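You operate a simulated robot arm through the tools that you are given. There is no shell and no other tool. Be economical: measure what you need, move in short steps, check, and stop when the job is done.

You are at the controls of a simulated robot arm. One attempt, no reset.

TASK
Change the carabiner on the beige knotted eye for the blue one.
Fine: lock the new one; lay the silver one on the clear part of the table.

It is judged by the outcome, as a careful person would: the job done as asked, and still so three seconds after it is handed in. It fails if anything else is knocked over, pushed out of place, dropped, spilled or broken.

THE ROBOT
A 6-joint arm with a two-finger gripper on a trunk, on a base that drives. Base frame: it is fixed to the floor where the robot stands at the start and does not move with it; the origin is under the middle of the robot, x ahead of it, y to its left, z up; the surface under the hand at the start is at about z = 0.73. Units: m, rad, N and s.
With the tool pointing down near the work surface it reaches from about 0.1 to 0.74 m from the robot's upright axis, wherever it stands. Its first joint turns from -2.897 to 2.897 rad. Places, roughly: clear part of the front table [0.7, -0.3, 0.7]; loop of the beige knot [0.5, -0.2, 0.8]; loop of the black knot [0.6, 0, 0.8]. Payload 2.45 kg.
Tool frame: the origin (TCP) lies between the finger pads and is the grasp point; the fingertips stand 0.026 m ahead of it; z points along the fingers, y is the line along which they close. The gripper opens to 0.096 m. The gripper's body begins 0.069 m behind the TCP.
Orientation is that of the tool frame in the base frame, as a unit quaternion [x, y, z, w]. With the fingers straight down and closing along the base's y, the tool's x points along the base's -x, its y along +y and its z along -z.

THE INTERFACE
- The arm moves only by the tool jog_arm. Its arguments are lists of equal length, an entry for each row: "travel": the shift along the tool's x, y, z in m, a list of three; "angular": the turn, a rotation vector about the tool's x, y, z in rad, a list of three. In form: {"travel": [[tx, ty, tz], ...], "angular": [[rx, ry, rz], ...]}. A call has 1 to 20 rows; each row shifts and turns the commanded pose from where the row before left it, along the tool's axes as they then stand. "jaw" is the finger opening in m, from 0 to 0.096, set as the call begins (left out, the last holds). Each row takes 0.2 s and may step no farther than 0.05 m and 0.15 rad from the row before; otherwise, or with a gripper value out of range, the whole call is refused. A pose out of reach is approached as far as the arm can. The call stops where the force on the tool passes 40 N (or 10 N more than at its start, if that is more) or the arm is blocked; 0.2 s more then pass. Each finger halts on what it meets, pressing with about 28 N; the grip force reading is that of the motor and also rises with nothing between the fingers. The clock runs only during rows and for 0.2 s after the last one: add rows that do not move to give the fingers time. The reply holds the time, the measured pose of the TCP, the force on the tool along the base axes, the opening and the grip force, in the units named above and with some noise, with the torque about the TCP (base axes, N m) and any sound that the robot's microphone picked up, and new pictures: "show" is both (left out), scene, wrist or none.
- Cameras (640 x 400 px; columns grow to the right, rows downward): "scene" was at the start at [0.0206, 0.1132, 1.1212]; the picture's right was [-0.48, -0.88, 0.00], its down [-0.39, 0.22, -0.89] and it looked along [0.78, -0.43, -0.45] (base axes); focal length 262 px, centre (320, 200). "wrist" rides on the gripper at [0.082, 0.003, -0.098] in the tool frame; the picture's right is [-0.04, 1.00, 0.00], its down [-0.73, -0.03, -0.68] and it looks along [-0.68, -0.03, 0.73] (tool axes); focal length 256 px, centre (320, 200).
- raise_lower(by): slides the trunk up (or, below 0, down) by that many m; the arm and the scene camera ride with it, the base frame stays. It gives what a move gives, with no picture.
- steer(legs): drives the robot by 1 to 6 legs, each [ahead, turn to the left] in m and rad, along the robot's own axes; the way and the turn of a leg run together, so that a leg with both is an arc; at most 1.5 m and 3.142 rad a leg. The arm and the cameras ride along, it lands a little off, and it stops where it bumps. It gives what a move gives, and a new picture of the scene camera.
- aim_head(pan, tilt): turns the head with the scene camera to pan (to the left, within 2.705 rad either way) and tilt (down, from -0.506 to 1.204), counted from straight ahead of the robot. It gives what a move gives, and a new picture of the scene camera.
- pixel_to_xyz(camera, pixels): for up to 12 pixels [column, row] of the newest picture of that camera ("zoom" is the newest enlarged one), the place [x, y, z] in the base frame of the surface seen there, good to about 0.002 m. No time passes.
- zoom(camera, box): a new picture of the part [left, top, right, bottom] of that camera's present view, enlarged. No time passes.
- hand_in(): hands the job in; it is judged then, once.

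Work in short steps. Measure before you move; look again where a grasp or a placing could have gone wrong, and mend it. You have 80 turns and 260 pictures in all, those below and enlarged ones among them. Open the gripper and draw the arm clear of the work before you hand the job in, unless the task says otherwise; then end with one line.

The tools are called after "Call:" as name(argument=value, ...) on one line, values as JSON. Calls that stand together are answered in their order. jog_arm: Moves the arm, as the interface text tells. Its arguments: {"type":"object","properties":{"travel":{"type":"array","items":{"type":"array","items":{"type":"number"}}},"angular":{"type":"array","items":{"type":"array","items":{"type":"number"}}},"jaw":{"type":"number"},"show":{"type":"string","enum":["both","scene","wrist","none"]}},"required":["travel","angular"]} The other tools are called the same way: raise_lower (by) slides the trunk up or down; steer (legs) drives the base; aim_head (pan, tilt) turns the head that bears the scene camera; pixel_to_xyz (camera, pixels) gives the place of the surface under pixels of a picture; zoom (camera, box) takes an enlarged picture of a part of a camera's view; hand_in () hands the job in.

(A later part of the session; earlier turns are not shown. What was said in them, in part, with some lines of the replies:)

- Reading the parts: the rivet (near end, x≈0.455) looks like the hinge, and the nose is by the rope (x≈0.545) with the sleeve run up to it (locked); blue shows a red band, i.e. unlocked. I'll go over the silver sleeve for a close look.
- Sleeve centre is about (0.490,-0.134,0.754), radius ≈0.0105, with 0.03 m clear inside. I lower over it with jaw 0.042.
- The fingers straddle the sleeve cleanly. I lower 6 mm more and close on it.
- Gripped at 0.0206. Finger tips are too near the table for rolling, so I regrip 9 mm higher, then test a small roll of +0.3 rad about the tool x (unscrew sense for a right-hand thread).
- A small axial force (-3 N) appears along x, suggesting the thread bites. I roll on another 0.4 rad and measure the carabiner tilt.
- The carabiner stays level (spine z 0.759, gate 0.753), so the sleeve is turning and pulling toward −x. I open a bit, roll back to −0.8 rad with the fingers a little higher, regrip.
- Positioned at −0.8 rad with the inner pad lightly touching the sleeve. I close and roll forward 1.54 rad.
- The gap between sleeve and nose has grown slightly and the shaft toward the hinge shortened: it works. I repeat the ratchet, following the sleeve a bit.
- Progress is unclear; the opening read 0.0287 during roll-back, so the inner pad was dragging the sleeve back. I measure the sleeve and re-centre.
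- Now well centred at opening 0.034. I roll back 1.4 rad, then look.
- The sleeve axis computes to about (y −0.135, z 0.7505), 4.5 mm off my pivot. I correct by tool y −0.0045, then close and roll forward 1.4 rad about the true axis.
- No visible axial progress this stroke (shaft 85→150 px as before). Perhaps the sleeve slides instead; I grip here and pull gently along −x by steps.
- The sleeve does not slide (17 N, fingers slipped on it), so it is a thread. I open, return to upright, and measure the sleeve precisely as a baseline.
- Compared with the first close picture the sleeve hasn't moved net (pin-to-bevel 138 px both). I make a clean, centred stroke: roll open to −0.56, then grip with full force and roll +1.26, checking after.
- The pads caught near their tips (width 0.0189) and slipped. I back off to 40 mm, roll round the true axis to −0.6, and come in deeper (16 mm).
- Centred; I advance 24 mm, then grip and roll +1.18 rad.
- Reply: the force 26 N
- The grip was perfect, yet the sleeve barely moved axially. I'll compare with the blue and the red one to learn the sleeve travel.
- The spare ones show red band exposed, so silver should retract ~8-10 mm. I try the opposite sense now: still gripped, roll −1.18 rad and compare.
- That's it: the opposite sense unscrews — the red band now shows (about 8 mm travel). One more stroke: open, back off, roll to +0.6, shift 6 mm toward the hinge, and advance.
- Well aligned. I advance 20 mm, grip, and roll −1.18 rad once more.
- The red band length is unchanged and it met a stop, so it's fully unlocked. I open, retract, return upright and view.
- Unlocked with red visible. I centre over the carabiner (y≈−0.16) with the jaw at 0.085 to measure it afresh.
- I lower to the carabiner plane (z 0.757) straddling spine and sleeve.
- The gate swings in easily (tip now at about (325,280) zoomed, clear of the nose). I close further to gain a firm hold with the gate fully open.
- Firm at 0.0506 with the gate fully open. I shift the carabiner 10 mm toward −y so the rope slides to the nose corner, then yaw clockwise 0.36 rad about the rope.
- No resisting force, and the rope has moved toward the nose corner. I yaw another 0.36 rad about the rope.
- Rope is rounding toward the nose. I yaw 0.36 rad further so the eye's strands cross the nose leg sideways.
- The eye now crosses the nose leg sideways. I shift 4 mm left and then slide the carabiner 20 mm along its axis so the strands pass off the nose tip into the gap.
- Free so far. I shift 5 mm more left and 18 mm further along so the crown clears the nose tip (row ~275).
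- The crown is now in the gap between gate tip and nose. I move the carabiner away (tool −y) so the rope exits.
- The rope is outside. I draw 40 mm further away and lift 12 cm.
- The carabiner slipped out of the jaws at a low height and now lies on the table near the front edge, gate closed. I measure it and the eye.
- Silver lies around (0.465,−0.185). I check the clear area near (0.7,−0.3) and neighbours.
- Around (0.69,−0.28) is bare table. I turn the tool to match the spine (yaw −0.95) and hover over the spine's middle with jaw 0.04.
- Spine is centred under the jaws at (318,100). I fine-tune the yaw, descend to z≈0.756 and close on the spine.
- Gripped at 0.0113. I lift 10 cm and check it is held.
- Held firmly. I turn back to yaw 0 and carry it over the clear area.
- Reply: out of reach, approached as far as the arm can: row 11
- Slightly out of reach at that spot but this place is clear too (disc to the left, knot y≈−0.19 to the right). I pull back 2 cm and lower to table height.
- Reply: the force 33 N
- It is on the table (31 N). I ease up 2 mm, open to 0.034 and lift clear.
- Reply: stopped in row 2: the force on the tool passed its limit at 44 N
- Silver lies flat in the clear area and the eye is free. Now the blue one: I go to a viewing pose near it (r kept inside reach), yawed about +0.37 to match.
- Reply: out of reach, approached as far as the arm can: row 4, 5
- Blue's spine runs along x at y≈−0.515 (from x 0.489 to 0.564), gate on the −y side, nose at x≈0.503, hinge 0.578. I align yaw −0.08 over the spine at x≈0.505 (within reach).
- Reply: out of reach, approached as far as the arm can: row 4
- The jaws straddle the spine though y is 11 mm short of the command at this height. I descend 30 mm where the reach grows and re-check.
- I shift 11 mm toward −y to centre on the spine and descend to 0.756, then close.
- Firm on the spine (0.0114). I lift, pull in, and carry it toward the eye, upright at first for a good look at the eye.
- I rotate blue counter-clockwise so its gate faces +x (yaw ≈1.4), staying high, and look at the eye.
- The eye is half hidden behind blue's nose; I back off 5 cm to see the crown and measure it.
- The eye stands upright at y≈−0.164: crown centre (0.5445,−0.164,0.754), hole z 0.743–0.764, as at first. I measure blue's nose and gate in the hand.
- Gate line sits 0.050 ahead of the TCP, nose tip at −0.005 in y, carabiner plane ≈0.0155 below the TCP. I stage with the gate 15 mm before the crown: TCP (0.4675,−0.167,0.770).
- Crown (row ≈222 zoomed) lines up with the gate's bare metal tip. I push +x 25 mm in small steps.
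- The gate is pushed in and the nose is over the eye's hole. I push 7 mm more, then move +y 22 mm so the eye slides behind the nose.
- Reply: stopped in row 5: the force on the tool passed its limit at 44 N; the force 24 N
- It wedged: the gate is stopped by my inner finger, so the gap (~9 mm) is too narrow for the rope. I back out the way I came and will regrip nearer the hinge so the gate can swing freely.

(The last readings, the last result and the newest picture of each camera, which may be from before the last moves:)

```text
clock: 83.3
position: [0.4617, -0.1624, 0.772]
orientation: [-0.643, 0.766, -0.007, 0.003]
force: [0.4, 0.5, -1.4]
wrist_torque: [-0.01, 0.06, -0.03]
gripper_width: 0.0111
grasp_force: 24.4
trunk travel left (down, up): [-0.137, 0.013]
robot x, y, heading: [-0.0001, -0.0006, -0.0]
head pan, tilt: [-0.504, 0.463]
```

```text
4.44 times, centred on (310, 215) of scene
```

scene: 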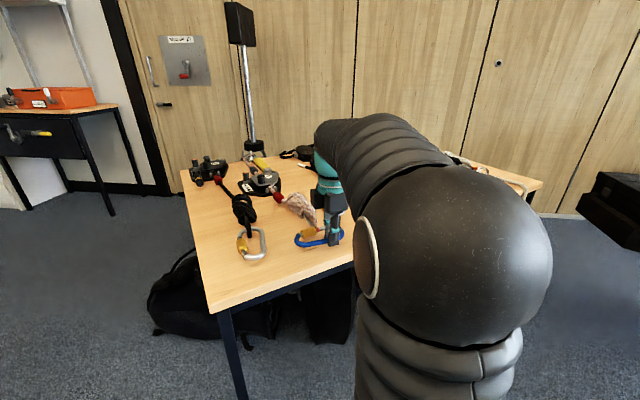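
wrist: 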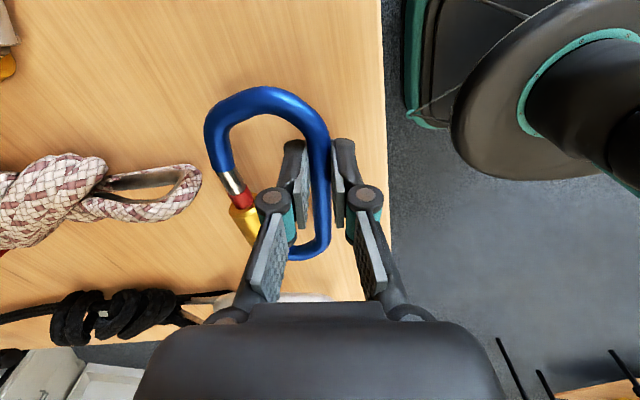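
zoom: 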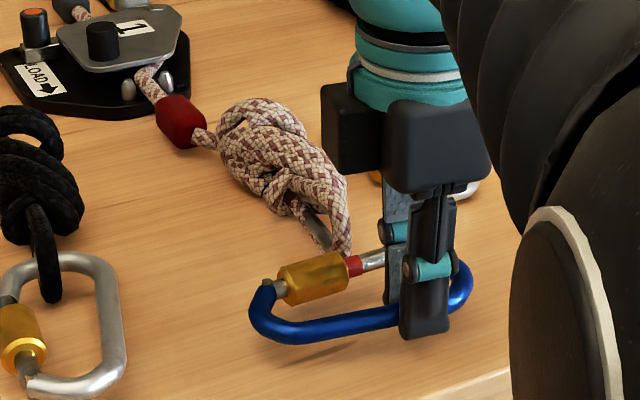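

Blue is still held and the eye is intact. I lower blue to the table here, loosen to 0.026, shift 33 mm along the spine toward the hinge, and regrip.

Call:
jog_arm(travel=[[0.0017, 0.0099, 0], [0, 0, 0.01], [0, 0, 0.004], [0, 0, 0.002], [0, 0, 0]], angular=[[0, 0, 0], [0, 0, 0], [0, 0, 0], [0, 0, 0], [0, 0, 0]], show="none")

Call:
jog_arm(travel=[[0, 0, 0], [0, 0, 0], [0, 0, -0.001], [-0.011, 0, 0], [-0.011, 0, 0], [-0.011, 0, 0], [0, 0, 0]], angular=[[0, 0, 0], [0, 0, 0], [0, 0, 0], [0, 0, 0], [0, 0, 0], [0, 0, 0], [0, 0, 0]], jaw=0.026, show="wrist")

Call:
zoom(camera="wrist", box=[180, 40, 400, 260])

```text
clock: 84.5
position: [0.4524, -0.1631, 0.7574]
orientation: [-0.643, 0.765, -0.007, 0.003]
force: [0.4, 0.6, 0.4]
wrist_torque: [0.13, -0.08, 0.05]
gripper_width: 0.0113
grasp_force: 24.5
trunk travel left (down, up): [-0.137, 0.013]
robot x, y, heading: [-0.0034, -0.0013, -0.004]
head pan, tilt: [-0.504, 0.463]
```

```text
clock: 86.1
position: [0.4591, -0.1314, 0.7583]
orientation: [-0.643, 0.766, -0.007, 0.003]
force: [-0.3, 1.3, 0.2]
wrist_torque: [-0.03, -0.02, -0.02]
gripper_width: 0.026
grasp_force: 0.1
trunk travel left (down, up): [-0.137, 0.013]
robot x, y, heading: [0.0014, -0.0029, 0.001]
head pan, tilt: [-0.504, 0.463]
```

wrist: 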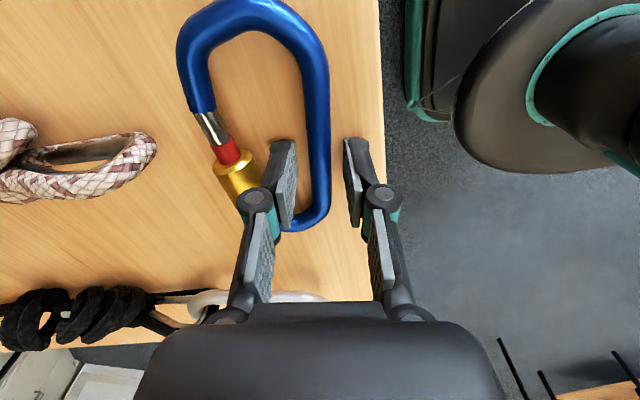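

```text
1.82 times, centred on (290, 150) of wrist
```

zoom: 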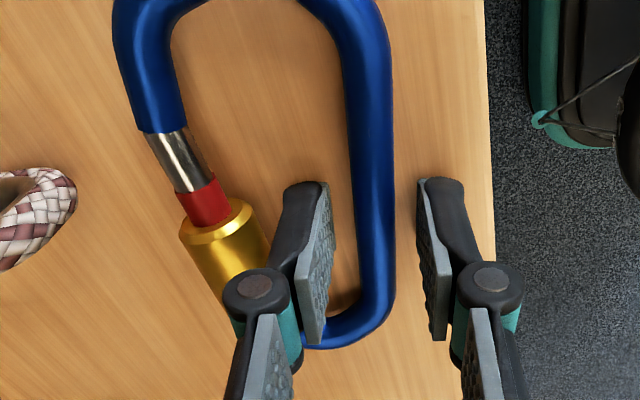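

The jaws sit at the hinge end of the straight spine. I close and lift to the eye's height.

Call:
jog_arm(travel=[[0, 0, 0.001], [0, 0, 0], [0, 0, 0], [0, 0, -0.0135], [0, 0, 0]], angular=[[0, 0, 0], [0, 0, 0], [0, 0, 0], [0, 0, 0], [0, 0, 0]], jaw=0.0)

Call:
zoom(camera="wrist", box=[120, 40, 380, 260])

Call:
pixel_to_xyz(camera="zoom", pixels=[[100, 100], [75, 140], [85, 180], [205, 165], [220, 195], [235, 220], [185, 60], [405, 120], [395, 200], [405, 60]])

Call:
zoom(camera="scene", box=[250, 170, 370, 260])

```text
clock: 87.3
position: [0.4586, -0.1306, 0.7712]
orientation: [-0.644, 0.765, -0.007, 0.003]
force: [-0.5, -0.8, 0.1]
wrist_torque: [0.03, 0.06, 0.0]
gripper_width: 0.0115
grasp_force: 24.3
trunk travel left (down, up): [-0.137, 0.013]
robot x, y, heading: [-0.0027, -0.0032, -0.0]
head pan, tilt: [-0.504, 0.463]
```

scene: 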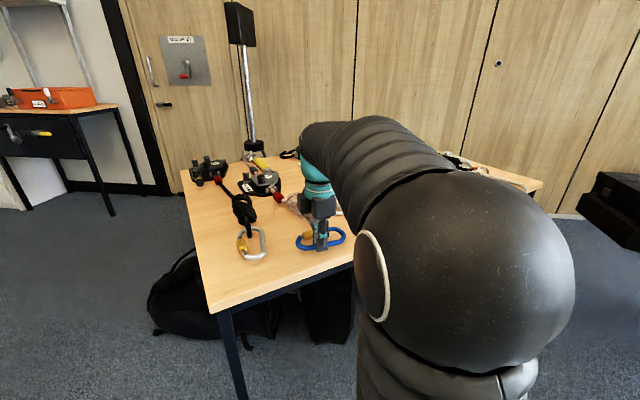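
wrist: 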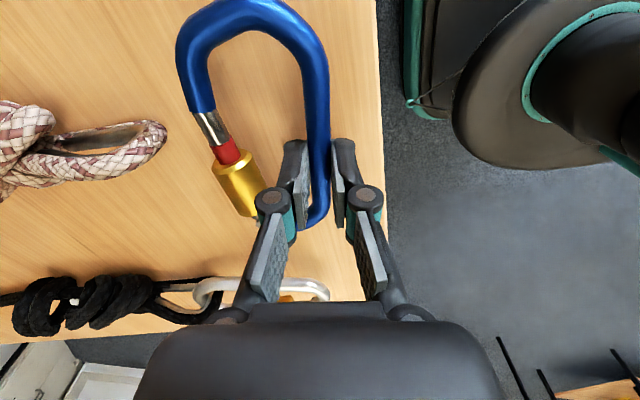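

```text
1.82 times, centred on (250, 150) of wrist
```

zoom: 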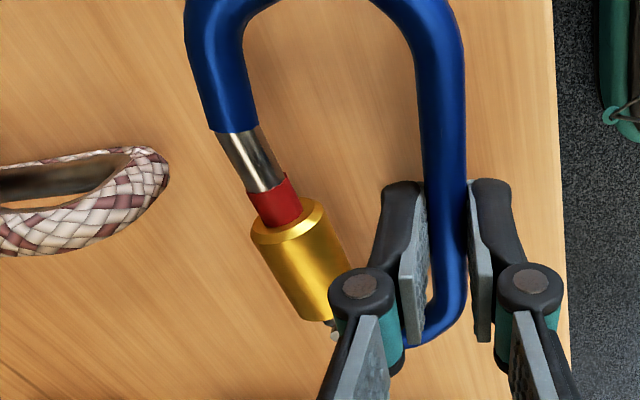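

```text
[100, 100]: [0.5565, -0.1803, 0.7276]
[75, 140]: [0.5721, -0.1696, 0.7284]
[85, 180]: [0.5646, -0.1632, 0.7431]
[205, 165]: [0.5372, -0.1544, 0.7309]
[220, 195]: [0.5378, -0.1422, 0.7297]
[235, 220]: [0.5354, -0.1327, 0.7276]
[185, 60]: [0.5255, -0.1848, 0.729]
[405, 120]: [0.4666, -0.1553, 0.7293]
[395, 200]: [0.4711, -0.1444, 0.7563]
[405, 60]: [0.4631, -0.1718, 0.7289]
```

```text
4.44 times, centred on (310, 215) of scene
```

zoom: 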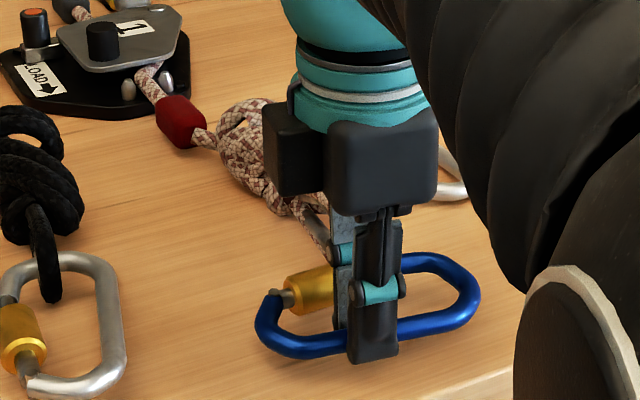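

Call:
pixel_to_xyz(camera="zoom", pixels=[[229, 122], [235, 135], [250, 162], [272, 200], [213, 60], [440, 100], [440, 160], [160, 160], [163, 180], [140, 205], [110, 155], [295, 265]])

```text
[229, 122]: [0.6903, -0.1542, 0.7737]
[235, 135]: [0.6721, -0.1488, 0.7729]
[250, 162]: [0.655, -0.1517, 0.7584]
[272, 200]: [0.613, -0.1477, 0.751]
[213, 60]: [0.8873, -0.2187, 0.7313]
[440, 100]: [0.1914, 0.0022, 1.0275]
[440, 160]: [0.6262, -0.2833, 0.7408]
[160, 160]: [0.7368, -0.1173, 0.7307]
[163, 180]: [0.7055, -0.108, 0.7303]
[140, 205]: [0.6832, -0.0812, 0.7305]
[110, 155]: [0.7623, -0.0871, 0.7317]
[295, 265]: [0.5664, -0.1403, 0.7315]
```

Call:
pixel_to_xyz(camera="wrist", pixels=[[200, 105], [203, 114], [211, 128], [224, 150], [191, 73], [316, 120], [162, 126], [164, 138], [151, 153], [135, 124], [238, 180], [305, 60]])

```text
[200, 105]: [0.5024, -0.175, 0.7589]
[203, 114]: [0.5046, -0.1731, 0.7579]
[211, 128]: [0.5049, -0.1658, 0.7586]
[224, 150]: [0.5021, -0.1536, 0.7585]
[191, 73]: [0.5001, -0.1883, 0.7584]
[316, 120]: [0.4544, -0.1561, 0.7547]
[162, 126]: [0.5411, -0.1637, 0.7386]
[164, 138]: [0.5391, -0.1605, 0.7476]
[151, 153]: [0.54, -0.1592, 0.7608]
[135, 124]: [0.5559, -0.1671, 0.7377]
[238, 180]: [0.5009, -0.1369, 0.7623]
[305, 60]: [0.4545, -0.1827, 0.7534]
```

Carabiner plane z≈0.7525, nose tip y −0.173, crown y −0.163: crown meets the gate tip region. I push +x 45 mm in steps.

Call:
jog_arm(travel=[[-0.0037, -0.0095, -0.001], [-0.0017, -0.0099, 0], [-0.0017, -0.0099, 0], [-0.0013, -0.0074, 0], [-0.0013, -0.0074, 0]], angular=[[0, 0, 0], [0, 0, 0], [0, 0, 0], [0, 0, 0], [0, 0, 0]], show="wrist")

Call:
zoom(camera="wrist", box=[120, 40, 360, 260])

```text
clock: 88.5
position: [0.5035, -0.1281, 0.7719]
orientation: [-0.644, 0.765, -0.007, 0.003]
force: [1.5, -7.7, -1.1]
wrist_torque: [-0.09, 0.0, -0.29]
gripper_width: 0.0115
grasp_force: 24.0
trunk travel left (down, up): [-0.137, 0.013]
robot x, y, heading: [0.0024, 0.0009, -0.003]
head pan, tilt: [-0.504, 0.463]
```

wrist: 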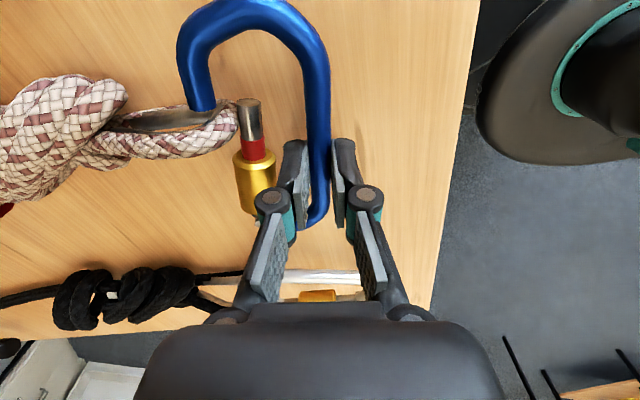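

```text
1.82 times, centred on (240, 150) of wrist
```

zoom: 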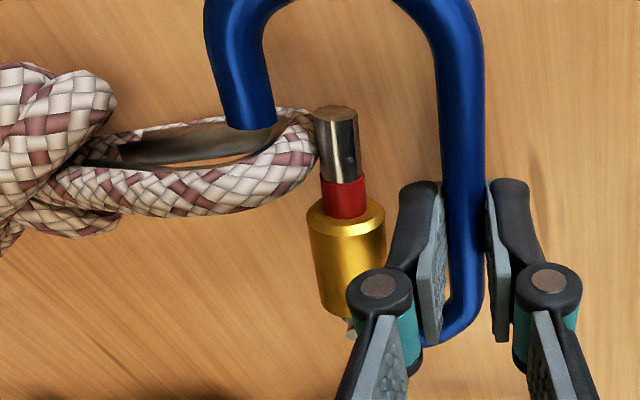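

The gate is swung ~22 mm inward and the nose sits in the hole. I ease +y in 4 mm steps so the crown slides past the gate tip.

Call:
jog_arm(travel=[[-0.0039, 0.0007, 0], [-0.0039, 0.0007, 0], [-0.0039, 0.0007, 0]], angular=[[0, 0, 0], [0, 0, 0], [0, 0, 0]], show="wrist")

Call:
zoom(camera="wrist", box=[120, 40, 360, 260])

```text
clock: 89.3
position: [0.5056, -0.1182, 0.7724]
orientation: [-0.644, 0.765, -0.009, 0.003]
force: [23.6, -19.3, 1.5]
wrist_torque: [-0.44, -0.48, 0.29]
gripper_width: 0.0116
grasp_force: 23.9
trunk travel left (down, up): [-0.137, 0.013]
robot x, y, heading: [0.0, 0.0014, -0.001]
head pan, tilt: [-0.504, 0.463]
```

wrist: 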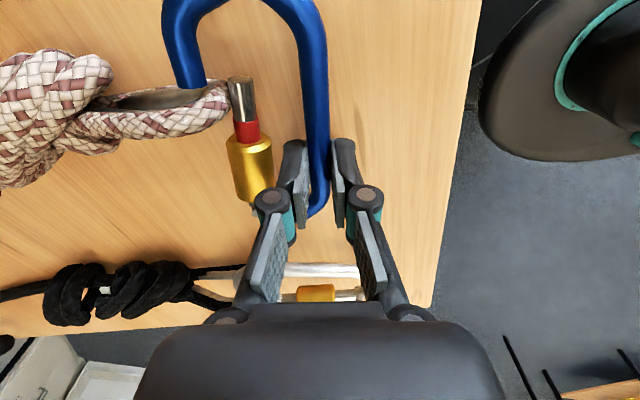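

```text
1.82 times, centred on (240, 150) of wrist
```

zoom: 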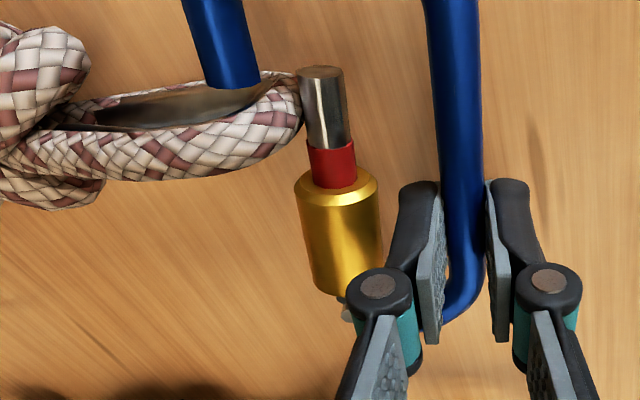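

It's wedged: gap ≈10.5 mm, with the crown bearing on the nose (+x force), so it needs to go deeper in +x first. I back −y 6 mm, push +x 8 mm, and look.

Call:
jog_arm(travel=[[0.003, -0.0005, 0], [0.003, -0.0005, 0], [-0.0007, -0.0039, 0], [-0.0007, -0.0039, 0]], angular=[[0, 0, 0], [0, 0, 0], [0, 0, 0], [0, 0, 0]], show="wrist")

Call:
zoom(camera="wrist", box=[120, 40, 360, 260])

```text
clock: 90.3
position: [0.5105, -0.1224, 0.7738]
orientation: [-0.643, 0.765, -0.006, 0.003]
force: [-0.8, 0.7, -0.9]
wrist_torque: [0.03, 0.07, 0.0]
gripper_width: 0.0114
grasp_force: 24.0
trunk travel left (down, up): [-0.137, 0.013]
robot x, y, heading: [-0.0, -0.001, -0.003]
head pan, tilt: [-0.504, 0.463]
```

wrist: 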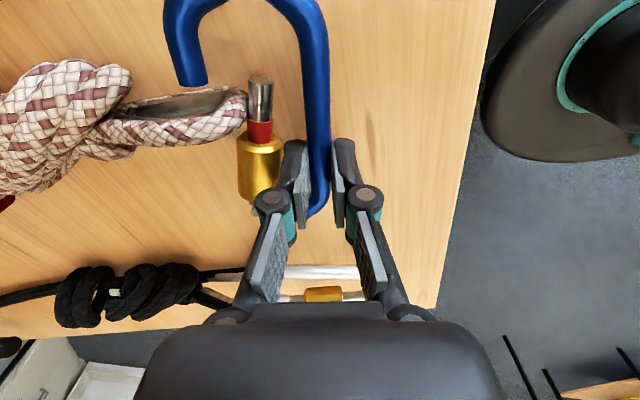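

```text
1.82 times, centred on (240, 150) of wrist
```

zoom: 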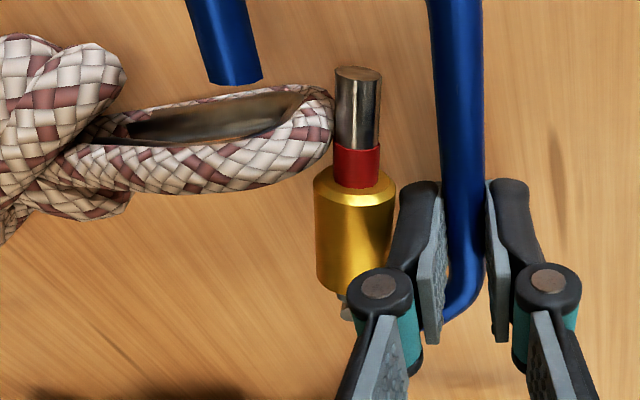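

Now the gap is ~17 mm with no load. I move +y 20 mm in 5 mm steps.

Call:
jog_arm(travel=[[-0.0049, 0.0008, 0], [-0.0049, 0.0008, 0], [-0.0049, 0.0008, 0], [-0.0049, 0.0008, 0]], angular=[[0, 0, 0], [0, 0, 0], [0, 0, 0], [0, 0, 0]], show="wrist")

Call:
zoom(camera="wrist", box=[120, 0, 360, 220])

```text
clock: 91.3
position: [0.5112, -0.1042, 0.7723]
orientation: [-0.643, 0.766, -0.008, 0.003]
force: [6.2, -4.7, 0.5]
wrist_torque: [-0.11, -0.12, 0.14]
gripper_width: 0.0112
grasp_force: 24.2
trunk travel left (down, up): [-0.137, 0.013]
robot x, y, heading: [0.0028, -0.001, -0.0]
head pan, tilt: [-0.504, 0.463]
```

wrist: 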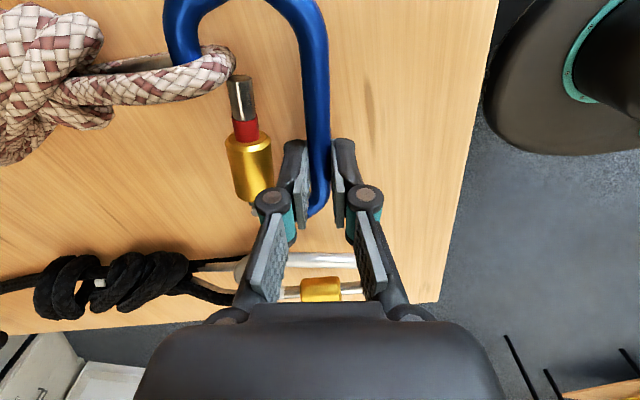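

```text
1.82 times, centred on (240, 110) of wrist
```

zoom: 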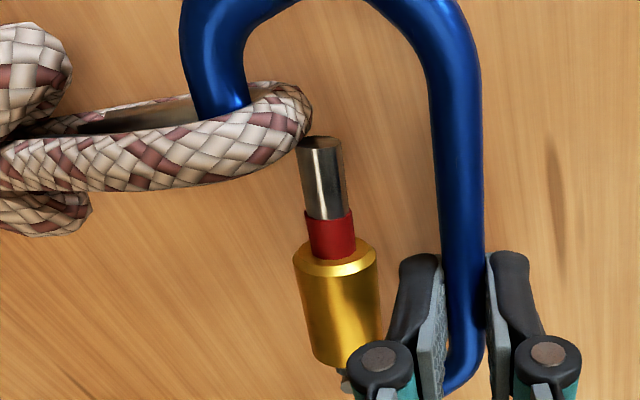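

The nose is through the eye and the crown is almost past the gate tip. I continue +y 12 mm with 3 mm of +x.

Call:
jog_arm(travel=[[-0.0042, -0.0023, 0], [-0.0039, 0.0007, 0], [-0.0039, 0.0007, 0], [0, 0, 0]], angular=[[0, 0, 0], [0, 0, 0], [0, 0, 0], [0, 0, 0]], show="wrist")

Call:
zoom(camera="wrist", box=[120, 0, 360, 220])

```text
clock: 92.3
position: [0.5154, -0.0915, 0.7724]
orientation: [-0.644, 0.765, -0.008, 0.003]
force: [7.7, -17.5, 0.5]
wrist_torque: [-0.41, -0.14, -0.04]
gripper_width: 0.0113
grasp_force: 24.1
trunk travel left (down, up): [-0.137, 0.013]
robot x, y, heading: [0.0002, 0.0002, -0.005]
head pan, tilt: [-0.504, 0.463]
```

wrist: 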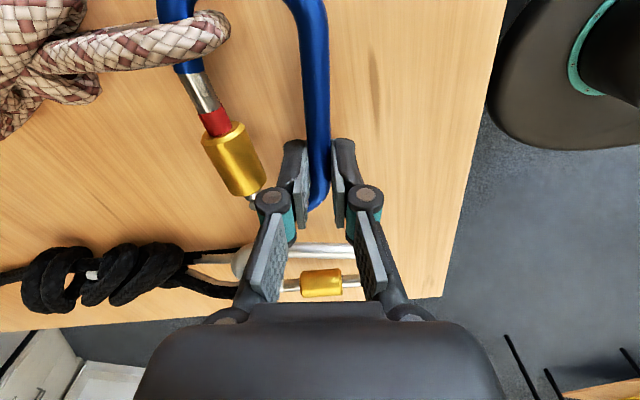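

```text
1.82 times, centred on (240, 110) of wrist
```

zoom: 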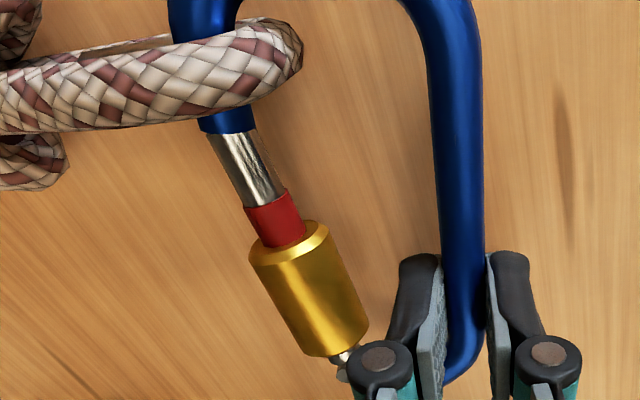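

Clipped: the eye is round the nose leg and the gate has closed. Now I swing the carabiner in line with the rope (hinge end toward the robot), turning counter-clockwise 0.6 rad about the eye.

Call:
jog_arm(travel=[[0.003, -0.0005, 0], [0.0055, 0.0075, 0], [0.0055, 0.0075, 0], [0.0055, 0.0075, 0], [0.0055, 0.0075, 0], [0.0055, 0.0075, 0]], angular=[[0, 0, 0], [0, 0, -0.12], [0, 0, -0.12], [0, 0, -0.12], [0, 0, -0.12], [0, 0, -0.12]])

Call:
zoom(camera="scene", box=[250, 170, 370, 260])

```text
clock: 93.7
position: [0.4789, -0.1222, 0.7716]
orientation: [0.842, -0.54, 0.007, -0.001]
force: [-2.2, 16.8, 0.3]
wrist_torque: [0.21, -0.01, 0.62]
gripper_width: 0.0121
grasp_force: 24.1
trunk travel left (down, up): [-0.137, 0.013]
robot x, y, heading: [0.0028, -0.0008, -0.007]
head pan, tilt: [-0.504, 0.463]
```

scene: 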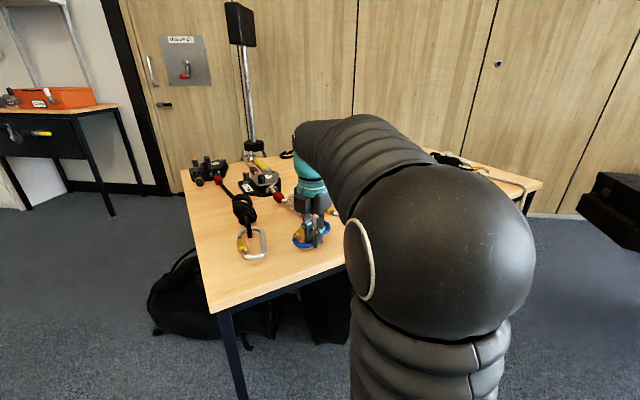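
wrist: 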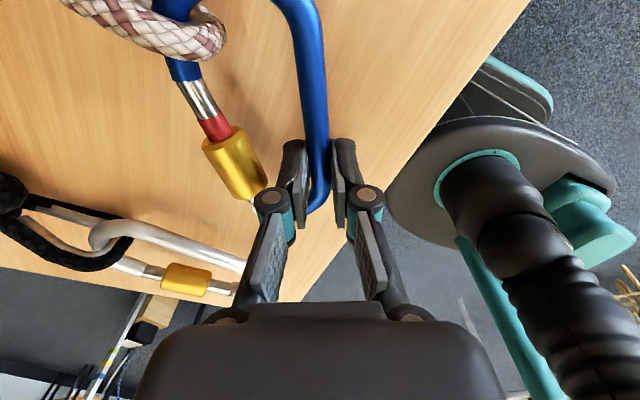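

```text
4.44 times, centred on (310, 215) of scene
```

zoom: 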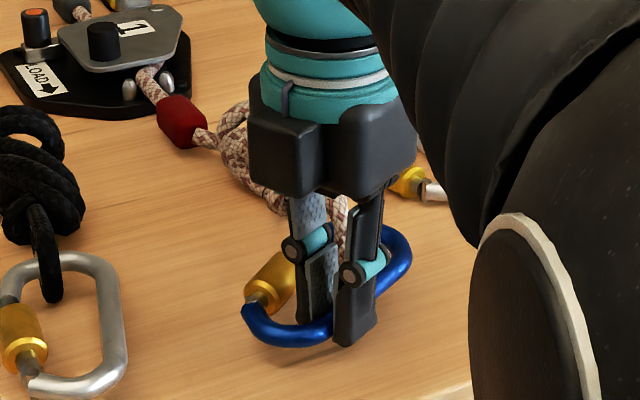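

Yaw now 2.0, with 17 N side load. I relieve it (+y 6 mm) and turn 0.48 rad further.

Call:
jog_arm(travel=[[-0.0055, -0.0025, 0], [0.0053, 0.0078, 0], [0.0053, 0.0078, 0], [0.0053, 0.0078, 0], [0.0053, 0.0078, 0], [0, 0, 0]], angular=[[0, 0, 0], [0, 0, -0.12], [0, 0, -0.12], [0, 0, -0.12], [0, 0, -0.12], [0, 0, 0]])

Call:
zoom(camera="scene", box=[250, 170, 370, 260])

```text
clock: 95.1
position: [0.466, -0.1537, 0.7713]
orientation: [0.946, -0.323, 0.008, 0.002]
force: [24.7, 4.9, 1.1]
wrist_torque: [0.09, -0.51, 0.1]
gripper_width: 0.0112
grasp_force: 23.8
trunk travel left (down, up): [-0.137, 0.013]
robot x, y, heading: [0.0001, -0.0005, -0.004]
head pan, tilt: [-0.504, 0.463]
```

scene: 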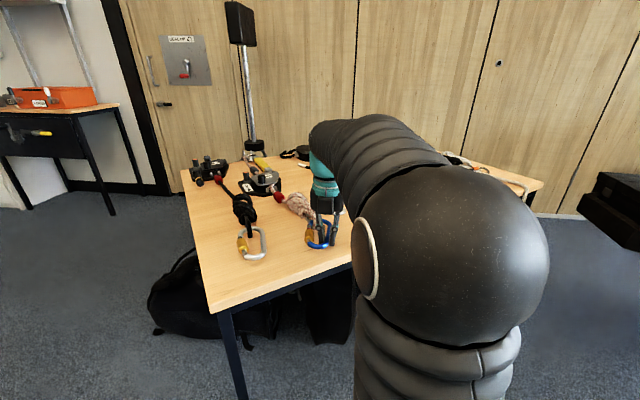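
wrist: 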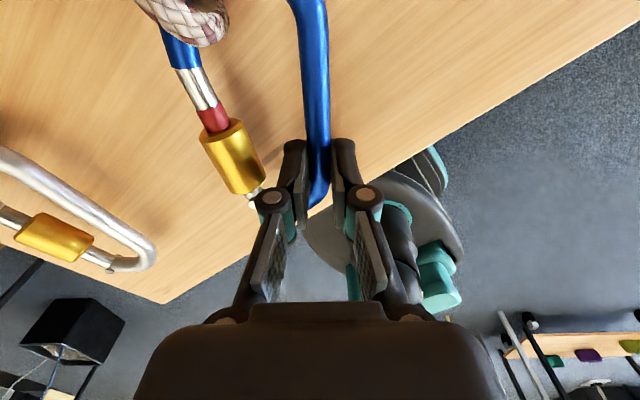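

```text
4.44 times, centred on (310, 215) of scene
```

zoom: 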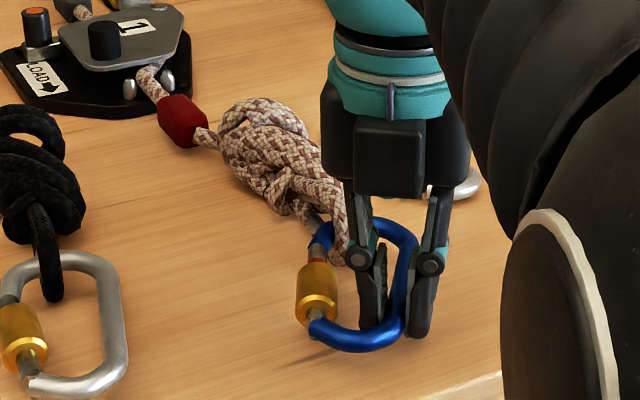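

Nearly in line; rope taut (25 N). I relieve 7 mm in +x, turn 0.24 rad more, then release slowly and look.

Call:
jog_arm(travel=[[0.0055, -0.0043, 0], [0.0049, 0.0072, 0], [0.0049, 0.0072, 0], [0, 0, 0]], angular=[[0, 0, 0], [0, 0, -0.12], [0, 0, -0.12], [0, 0, 0]], show="none")

Call:
jog_arm(travel=[[0, 0, 0], [0, 0, 0], [0, 0, -0.02], [0, 0, -0.03], [0, 0, -0.04], [0, 0, 0]], angular=[[0, 0, 0], [0, 0, 0], [0, 0, 0], [0, 0, 0], [0, 0, 0], [0, 0, 0]], jaw=0.028)

Call:
zoom(camera="scene", box=[250, 170, 370, 260])

```text
clock: 96.1
position: [0.48, -0.1387, 0.7723]
orientation: [0.976, -0.217, 0.005, 0.008]
force: [-31.6, -1.6, -3.5]
wrist_torque: [0.05, 0.74, -1.23]
gripper_width: 0.0269
grasp_force: 23.8
out of reach, approached as far as the arm can: row 3
trunk travel left (down, up): [-0.137, 0.013]
robot x, y, heading: [0.0004, -0.0022, -0.007]
head pan, tilt: [-0.504, 0.463]
```

```text
clock: 97.5
position: [0.4839, -0.1299, 0.8611]
orientation: [0.977, -0.211, 0.007, 0.004]
force: [-0.4, -0.6, -0.3]
wrist_torque: [-0.02, 0.01, -0.01]
gripper_width: 0.0281
grasp_force: 0.1
out of reach, approached as far as the arm can: row 3
trunk travel left (down, up): [-0.137, 0.013]
robot x, y, heading: [0.0013, 0.0042, -0.003]
head pan, tilt: [-0.504, 0.463]
```

scene: 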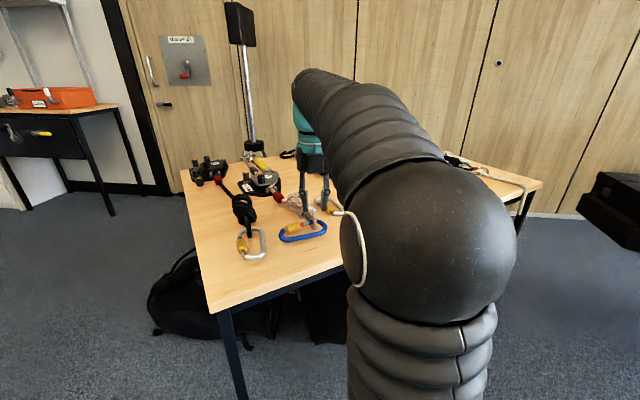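
wrist: 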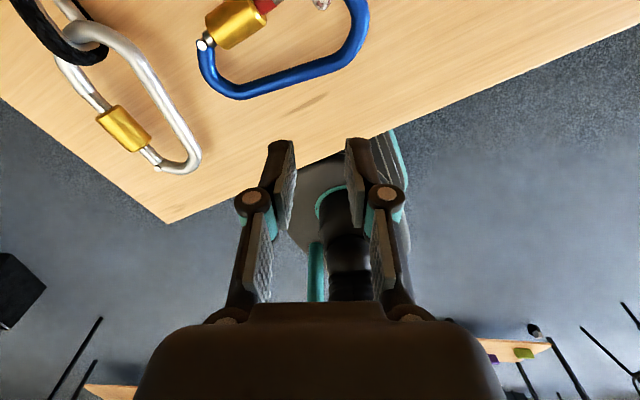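

```text
4.44 times, centred on (310, 215) of scene
```

zoom: 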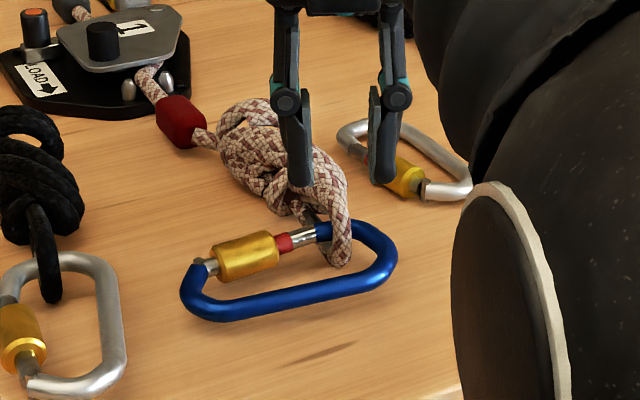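

The wrist hit its limit and swivelled, but blue is still clipped on the eye with its gate closed. I measure its pose.

Call:
pixel_to_xyz(camera="zoom", pixels=[[325, 228], [303, 237], [284, 242], [272, 250], [245, 255], [218, 262], [205, 267], [190, 295], [250, 303], [330, 290], [385, 270], [340, 250]])

Call:
pixel_to_xyz(camera="wrist", pixels=[[203, 43], [225, 30], [245, 15], [265, 5], [230, 92], [300, 72], [358, 20]])

```text
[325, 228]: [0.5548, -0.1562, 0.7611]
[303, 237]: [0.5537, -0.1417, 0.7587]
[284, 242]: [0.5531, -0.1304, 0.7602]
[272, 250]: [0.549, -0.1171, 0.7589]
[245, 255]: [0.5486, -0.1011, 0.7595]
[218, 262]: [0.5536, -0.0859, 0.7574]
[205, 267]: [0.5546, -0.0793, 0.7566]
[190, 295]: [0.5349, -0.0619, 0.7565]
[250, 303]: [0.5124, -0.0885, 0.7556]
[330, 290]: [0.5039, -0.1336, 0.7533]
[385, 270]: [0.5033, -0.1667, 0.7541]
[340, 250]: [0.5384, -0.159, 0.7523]
```

```text
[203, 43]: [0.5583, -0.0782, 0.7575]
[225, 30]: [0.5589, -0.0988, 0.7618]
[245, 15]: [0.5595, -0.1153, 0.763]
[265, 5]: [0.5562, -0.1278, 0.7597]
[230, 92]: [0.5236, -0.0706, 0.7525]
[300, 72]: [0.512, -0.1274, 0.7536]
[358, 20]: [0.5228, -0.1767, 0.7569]
```

Blue hovers level at z≈0.7535 with its axis along y: sleeve centre ≈(0.556,−0.101), nose toward −y, spine x≈0.507. I yaw back to ≈1.5 (tool x along the sleeve) and hover above the sleeve.

Call:
jog_arm(travel=[[0, 0, 0], [0, 0, 0], [0, 0, 0], [0, 0, 0], [0, 0, 0], [0, 0, 0], [0, 0, 0], [0, 0, 0], [-0.0167, -0.035, 0], [-0.0166, -0.035, 0], [0, 0, 0]], angular=[[0, 0, 0.15], [0, 0, 0.15], [0, 0, 0.15], [0, 0, 0.15], [0, 0, 0.15], [0, 0, 0.15], [0, 0, 0.15], [0, 0, 0.15], [0, 0, 0], [0, 0, 0], [0, 0, 0]], jaw=0.036)

Call:
zoom(camera="wrist", box=[200, 0, 440, 200])

```text
clock: 99.9
position: [0.5561, -0.1025, 0.8636]
orientation: [-0.689, 0.725, -0.008, 0.002]
force: [-0.6, -0.5, -0.3]
wrist_torque: [0.01, 0.02, -0.03]
gripper_width: 0.0362
grasp_force: 0.1
trunk travel left (down, up): [-0.137, 0.013]
robot x, y, heading: [0.0023, -0.0015, -0.008]
head pan, tilt: [-0.504, 0.463]
```

scene: 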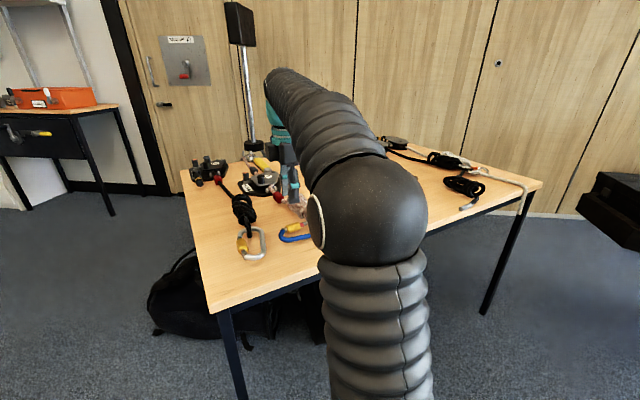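
wrist: 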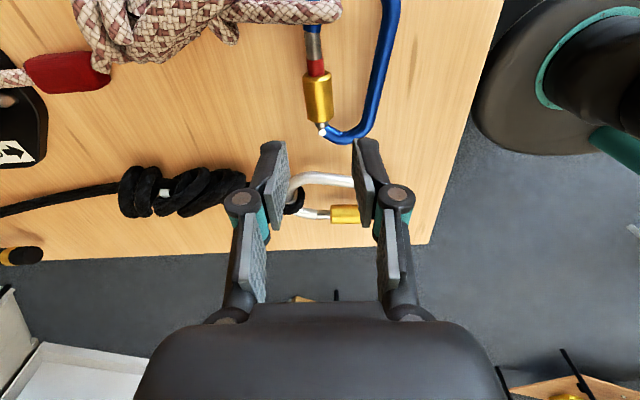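

```text
2.00 times, centred on (320, 100) of wrist
```

zoom: 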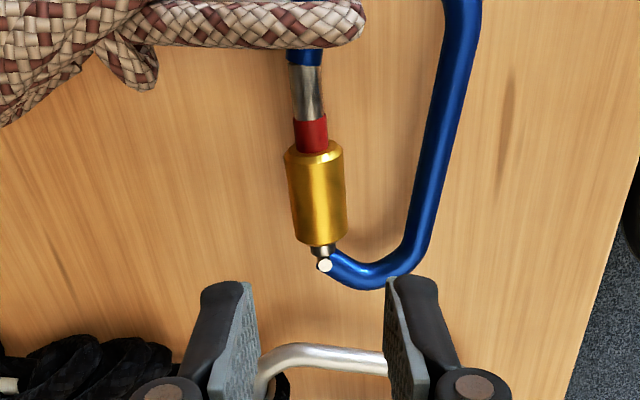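

Call:
pixel_to_xyz(camera="wrist", pixels=[[317, 78], [318, 97], [319, 115], [311, 97], [325, 97], [313, 45], [316, 68], [322, 130], [375, 97], [320, 122]])

```text
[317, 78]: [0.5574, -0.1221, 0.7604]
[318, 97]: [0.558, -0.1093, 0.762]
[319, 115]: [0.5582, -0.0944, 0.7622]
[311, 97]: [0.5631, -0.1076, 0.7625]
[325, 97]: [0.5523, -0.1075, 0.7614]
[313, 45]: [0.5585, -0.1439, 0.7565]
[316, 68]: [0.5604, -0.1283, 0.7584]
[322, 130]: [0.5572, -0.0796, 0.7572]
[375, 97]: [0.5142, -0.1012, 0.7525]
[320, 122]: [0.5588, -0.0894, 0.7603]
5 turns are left
```

Few turns remain, so I combine: centre on the sleeve axis (0.558,−0.107,0.7515), roll to +0.44, advance, grip and roll −1.18 (locking sense, toward the nose), then look.

Call:
jog_arm(travel=[[0.0044, -0.0021, 0.036], [0, 0, 0.036], [0, 0.0059, 0.0004], [0, 0.0059, 0.0004], [0, 0.0059, 0.0004], [0, 0, 0.012], [0, 0, 0.012], [0, 0, 0]], angular=[[0, 0, 0], [0, 0, 0], [0.148, 0, 0], [0.148, 0, 0], [0.148, 0, 0], [0, 0, 0], [0, 0, 0], [0, 0, 0]], jaw=0.034, show="wrist")

Call:
jog_arm(travel=[[0, 0, 0], [0, 0, 0], [0, -0.00236, 0.00017], [0, -0.00236, 0.00017], [0, -0.00236, 0.00017], [0, -0.00236, 0.00017], [0, -0.00236, 0.00017], [0, -0.00236, 0.00017], [0, -0.00236, 0.00017], [0, -0.00236, 0.00017]], angular=[[0, 0, 0], [0, 0, 0], [-0.148, 0, 0], [-0.148, 0, 0], [-0.148, 0, 0], [-0.148, 0, 0], [-0.148, 0, 0], [-0.148, 0, 0], [-0.148, 0, 0], [-0.148, 0, 0]], jaw=0.0, show="wrist")

Call:
zoom(camera="wrist", box=[220, 60, 420, 260])

```text
clock: 101.7
position: [0.5521, -0.1073, 0.7653]
orientation: [-0.672, 0.705, -0.168, 0.154]
force: [0.5, 0.9, 0.0]
wrist_torque: [0.0, 0.01, 0.03]
gripper_width: 0.0338
grasp_force: 0.0
trunk travel left (down, up): [-0.137, 0.013]
robot x, y, heading: [-0.0018, -0.0007, -0.002]
head pan, tilt: [-0.504, 0.463]
```

wrist: 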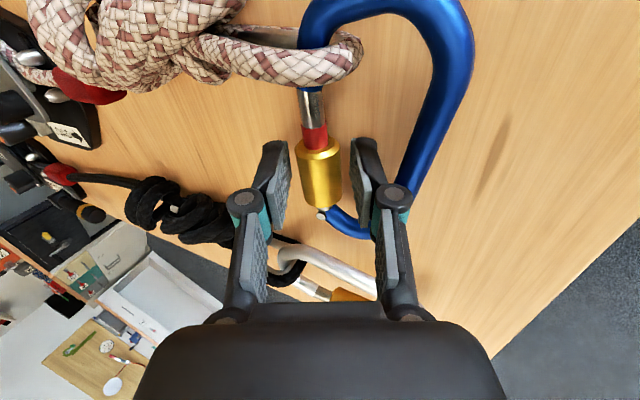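

```text
clock: 103.7
position: [0.5663, -0.1066, 0.7623]
orientation: [-0.666, 0.701, 0.181, -0.179]
force: [6.9, -1.6, 7.7]
wrist_torque: [-0.39, 0.0, 0.43]
gripper_width: 0.021
grasp_force: 23.8
out of reach, approached as far as the arm can: row 9
trunk travel left (down, up): [-0.137, 0.013]
robot x, y, heading: [0.0016, -0.0046, 0.002]
head pan, tilt: [-0.504, 0.463]
stopped in row 9: the force on the tool passed its limit at 104 N (the readings are from after the stop); the commanded pose is now the measured one
```

wrist: 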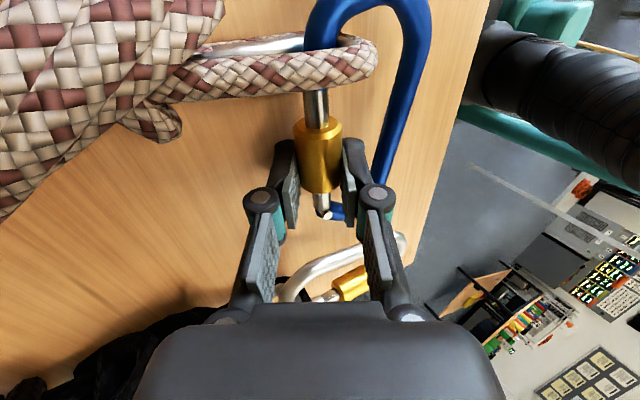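

```text
2.00 times, centred on (320, 160) of wrist
4 turns are left
```

zoom: 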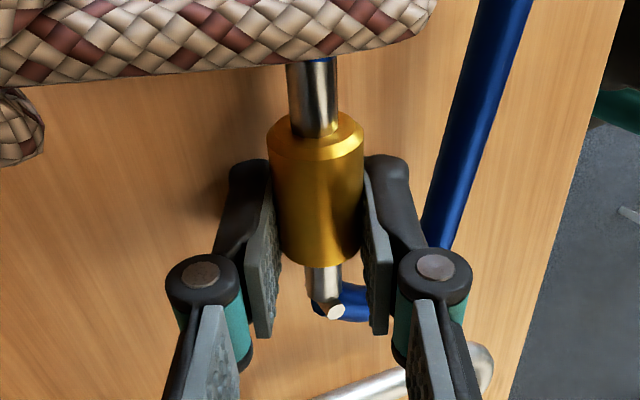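

The red band is now covered; the roll stopped at the wrist limit (−0.52). I do a second shorter stroke to seat it fully, then open, retract and look.

Call:
jog_arm(travel=[[0, 0, 0], [0, 0, 0], [0.004, 0.0015, -0.0265], [0, 0.0059, 0.0004], [0, 0.0059, 0.0004], [0, 0.0059, 0.0004], [0, 0.0059, 0.0004], [0, 0.0059, 0.0004], [0, 0.0059, 0.0004], [0, 0, 0.012], [0, 0, 0.012], [0, 0, 0]], angular=[[0, 0, 0], [0, 0, 0], [0, 0, 0], [0.148, 0, 0], [0.148, 0, 0], [0.148, 0, 0], [0.148, 0, 0], [0.148, 0, 0], [0.148, 0, 0], [0, 0, 0], [0, 0, 0], [0, 0, 0]], jaw=0.034, show="wrist")

Call:
jog_arm(travel=[[0, 0, 0], [0, 0, 0], [0, -0.00236, 0.00017], [0, -0.00236, 0.00017], [0, -0.00236, 0.00017], [0, -0.00236, 0.00017], [0, -0.00236, 0.00017]], angular=[[0, 0, 0], [0, 0, 0], [-0.148, 0, 0], [-0.148, 0, 0], [-0.148, 0, 0], [-0.148, 0, 0], [-0.148, 0, 0]], jaw=0.0, show="wrist")

Call:
jog_arm(travel=[[0, 0, 0], [0, 0, 0], [0, 0, -0.03], [0, 0, -0.03], [0, 0, 0], [0, 0, 0], [0, 0, 0]], angular=[[0, 0, 0], [0, 0, 0], [0, 0, 0], [0, 0, 0], [0.12, 0, 0], [0.12, 0, 0], [0.12, 0, 0]], jaw=0.034)

Call:
zoom(camera="wrist", box=[220, 20, 420, 220])

Call:
zoom(camera="scene", box=[220, 170, 370, 270])

```text
clock: 105.9
position: [0.5359, -0.1063, 0.763]
orientation: [-0.678, 0.71, -0.142, 0.127]
force: [-4.2, 2.2, 13.2]
wrist_torque: [0.2, 0.42, 0.06]
gripper_width: 0.0381
grasp_force: 2.4
out of reach, approached as far as the arm can: row 3
trunk travel left (down, up): [-0.137, 0.013]
robot x, y, heading: [-0.0043, 0.0003, -0.0]
head pan, tilt: [-0.504, 0.463]
stopped in row 11: the force on the tool passed its limit at 54 N (the readings are from after the stop); the commanded pose is now the measured one
```

wrist: 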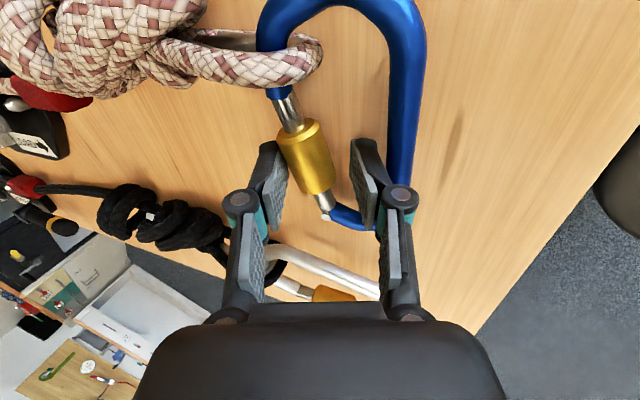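

```text
clock: 107.7
position: [0.5505, -0.1075, 0.7613]
orientation: [-0.678, 0.714, 0.122, -0.125]
force: [7.2, -2.1, 7.8]
wrist_torque: [0.43, -0.37, 0.51]
gripper_width: 0.0268
grasp_force: 23.7
trunk travel left (down, up): [-0.137, 0.013]
robot x, y, heading: [0.0013, -0.0015, -0.001]
head pan, tilt: [-0.504, 0.463]
stopped in row 7: the force on the tool passed its limit at 41 N (the readings are from after the stop); the commanded pose is now the measured one
```

wrist: 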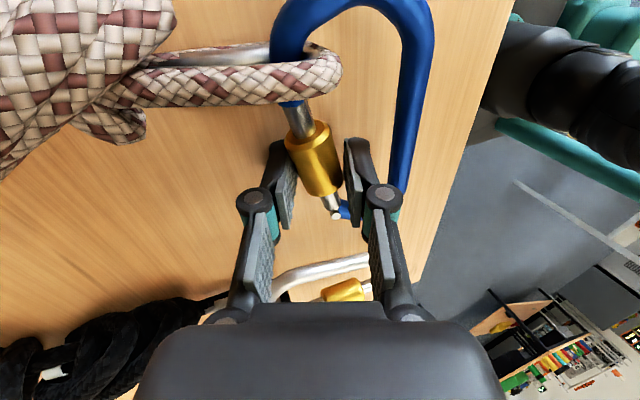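

```text
clock: 109.3
position: [0.573, -0.1085, 0.8177]
orientation: [-0.69, 0.724, -0.007, -0.002]
force: [0.3, 0.5, -1.0]
wrist_torque: [-0.01, -0.01, 0.03]
gripper_width: 0.0339
grasp_force: 0.0
trunk travel left (down, up): [-0.137, 0.013]
robot x, y, heading: [0.0025, -0.0008, -0.003]
head pan, tilt: [-0.504, 0.463]
```

scene: 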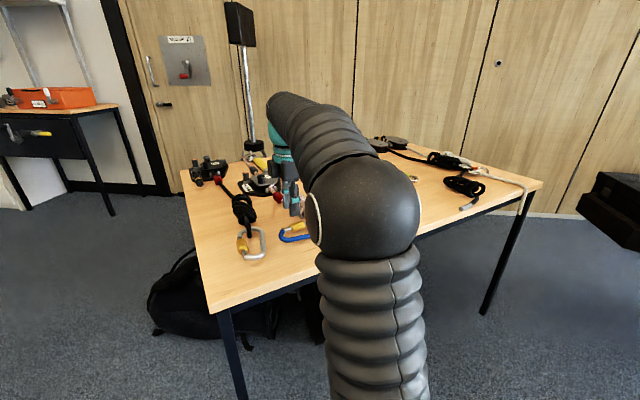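
wrist: 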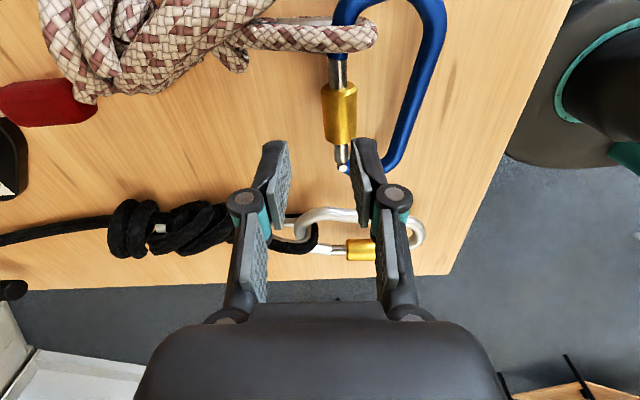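

```text
2.00 times, centred on (320, 120) of wrist
```

zoom: 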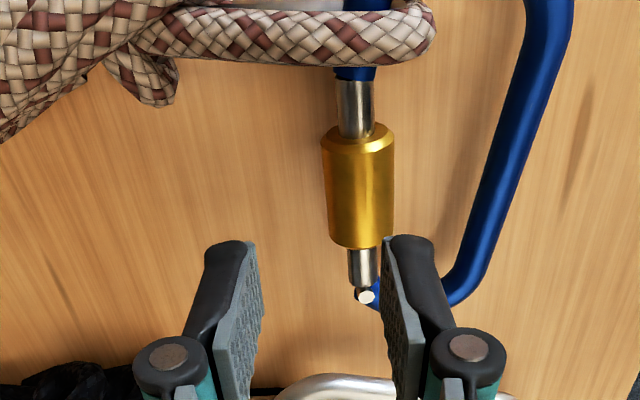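

```text
4.00 times, centred on (295, 220) of scene
3 turns are left
```

zoom: 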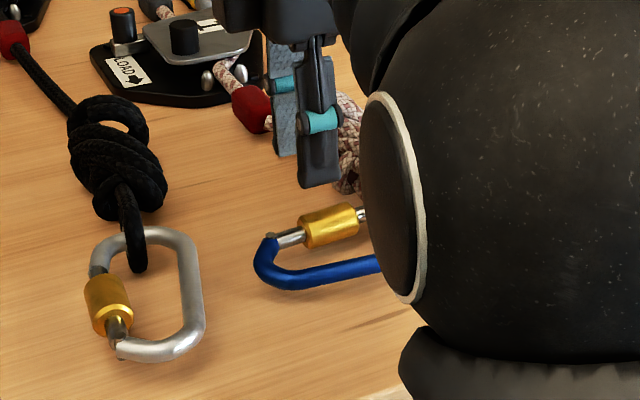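

The red band is covered and the gate is closed. I measure the sleeve against the silver's original locked spacing (hinge-side shaft ≈19 mm, nose-side ≈15 mm).

Call:
pixel_to_xyz(camera="wrist", pixels=[[337, 57], [338, 70], [338, 80], [338, 86], [338, 110], [340, 138], [341, 146], [342, 157], [343, 167], [324, 110], [354, 110]])

Call:
zoom(camera="wrist", box=[300, 40, 380, 190])

```text
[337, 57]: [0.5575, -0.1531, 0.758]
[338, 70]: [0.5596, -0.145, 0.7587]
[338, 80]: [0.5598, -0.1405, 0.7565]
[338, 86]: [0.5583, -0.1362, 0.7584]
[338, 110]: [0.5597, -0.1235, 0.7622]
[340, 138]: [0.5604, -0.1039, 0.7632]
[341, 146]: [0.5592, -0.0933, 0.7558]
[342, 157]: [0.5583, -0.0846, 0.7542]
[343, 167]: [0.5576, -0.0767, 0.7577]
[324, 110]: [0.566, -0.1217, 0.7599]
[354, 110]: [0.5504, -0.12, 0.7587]
```

```text
2.67 times, centred on (340, 115) of wrist
2 turns are left
```

zoom: 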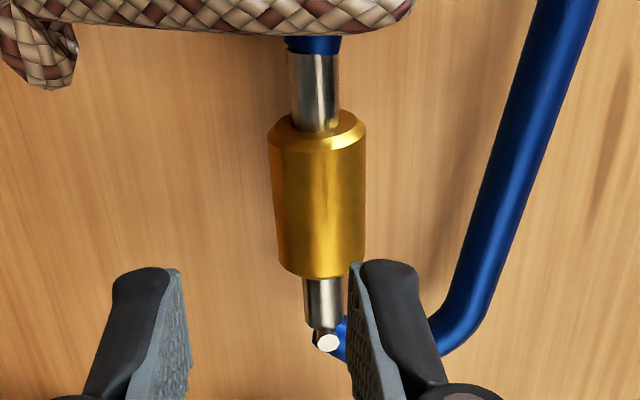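

Hinge-side shaft ≈22 mm and nose-side ≈17 mm, matching the silver's locked state, so blue is locked. I draw the arm up and back clear.

Call:
jog_arm(travel=[[0, 0, -0.04], [0, 0, -0.04], [0, 0.03, -0.03], [0, 0.04, 0], [0, 0.04, 0], [0, 0.03, 0], [0, 0, 0]], angular=[[0, 0, 0], [0, 0, 0], [0, 0, 0], [0, 0, 0], [0, 0, 0], [0, 0, 0], [0, 0, 0]], jaw=0.09)

```text
clock: 110.9
position: [0.4278, -0.1005, 0.9285]
orientation: [-0.689, 0.724, -0.007, -0.002]
force: [0.4, 1.1, 0.1]
wrist_torque: [-0.02, 0.03, 0.05]
gripper_width: 0.0898
grasp_force: 0.1
trunk travel left (down, up): [-0.137, 0.013]
robot x, y, heading: [-0.001, 0.0009, -0.002]
head pan, tilt: [-0.504, 0.463]
1 turns are left
```

scene: 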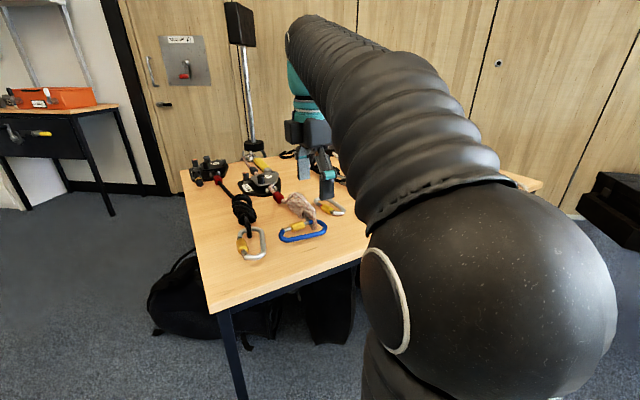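
wrist: 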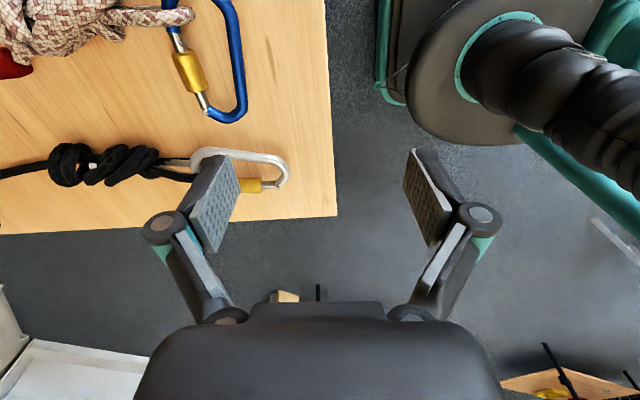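

Blue hangs locked on the beige eye, silver lies on the clear table area, and the arm is clear with the gripper open. I hand in.

Call:
hand_in()

```text
The job is handed in.
```

The blue carabiner is on the beige eye and locked, and the silver one is on the clear part of the table. While coming off the eye, the silver one slipped from the gripper from low height onto the table before I picked it up and laid it there.
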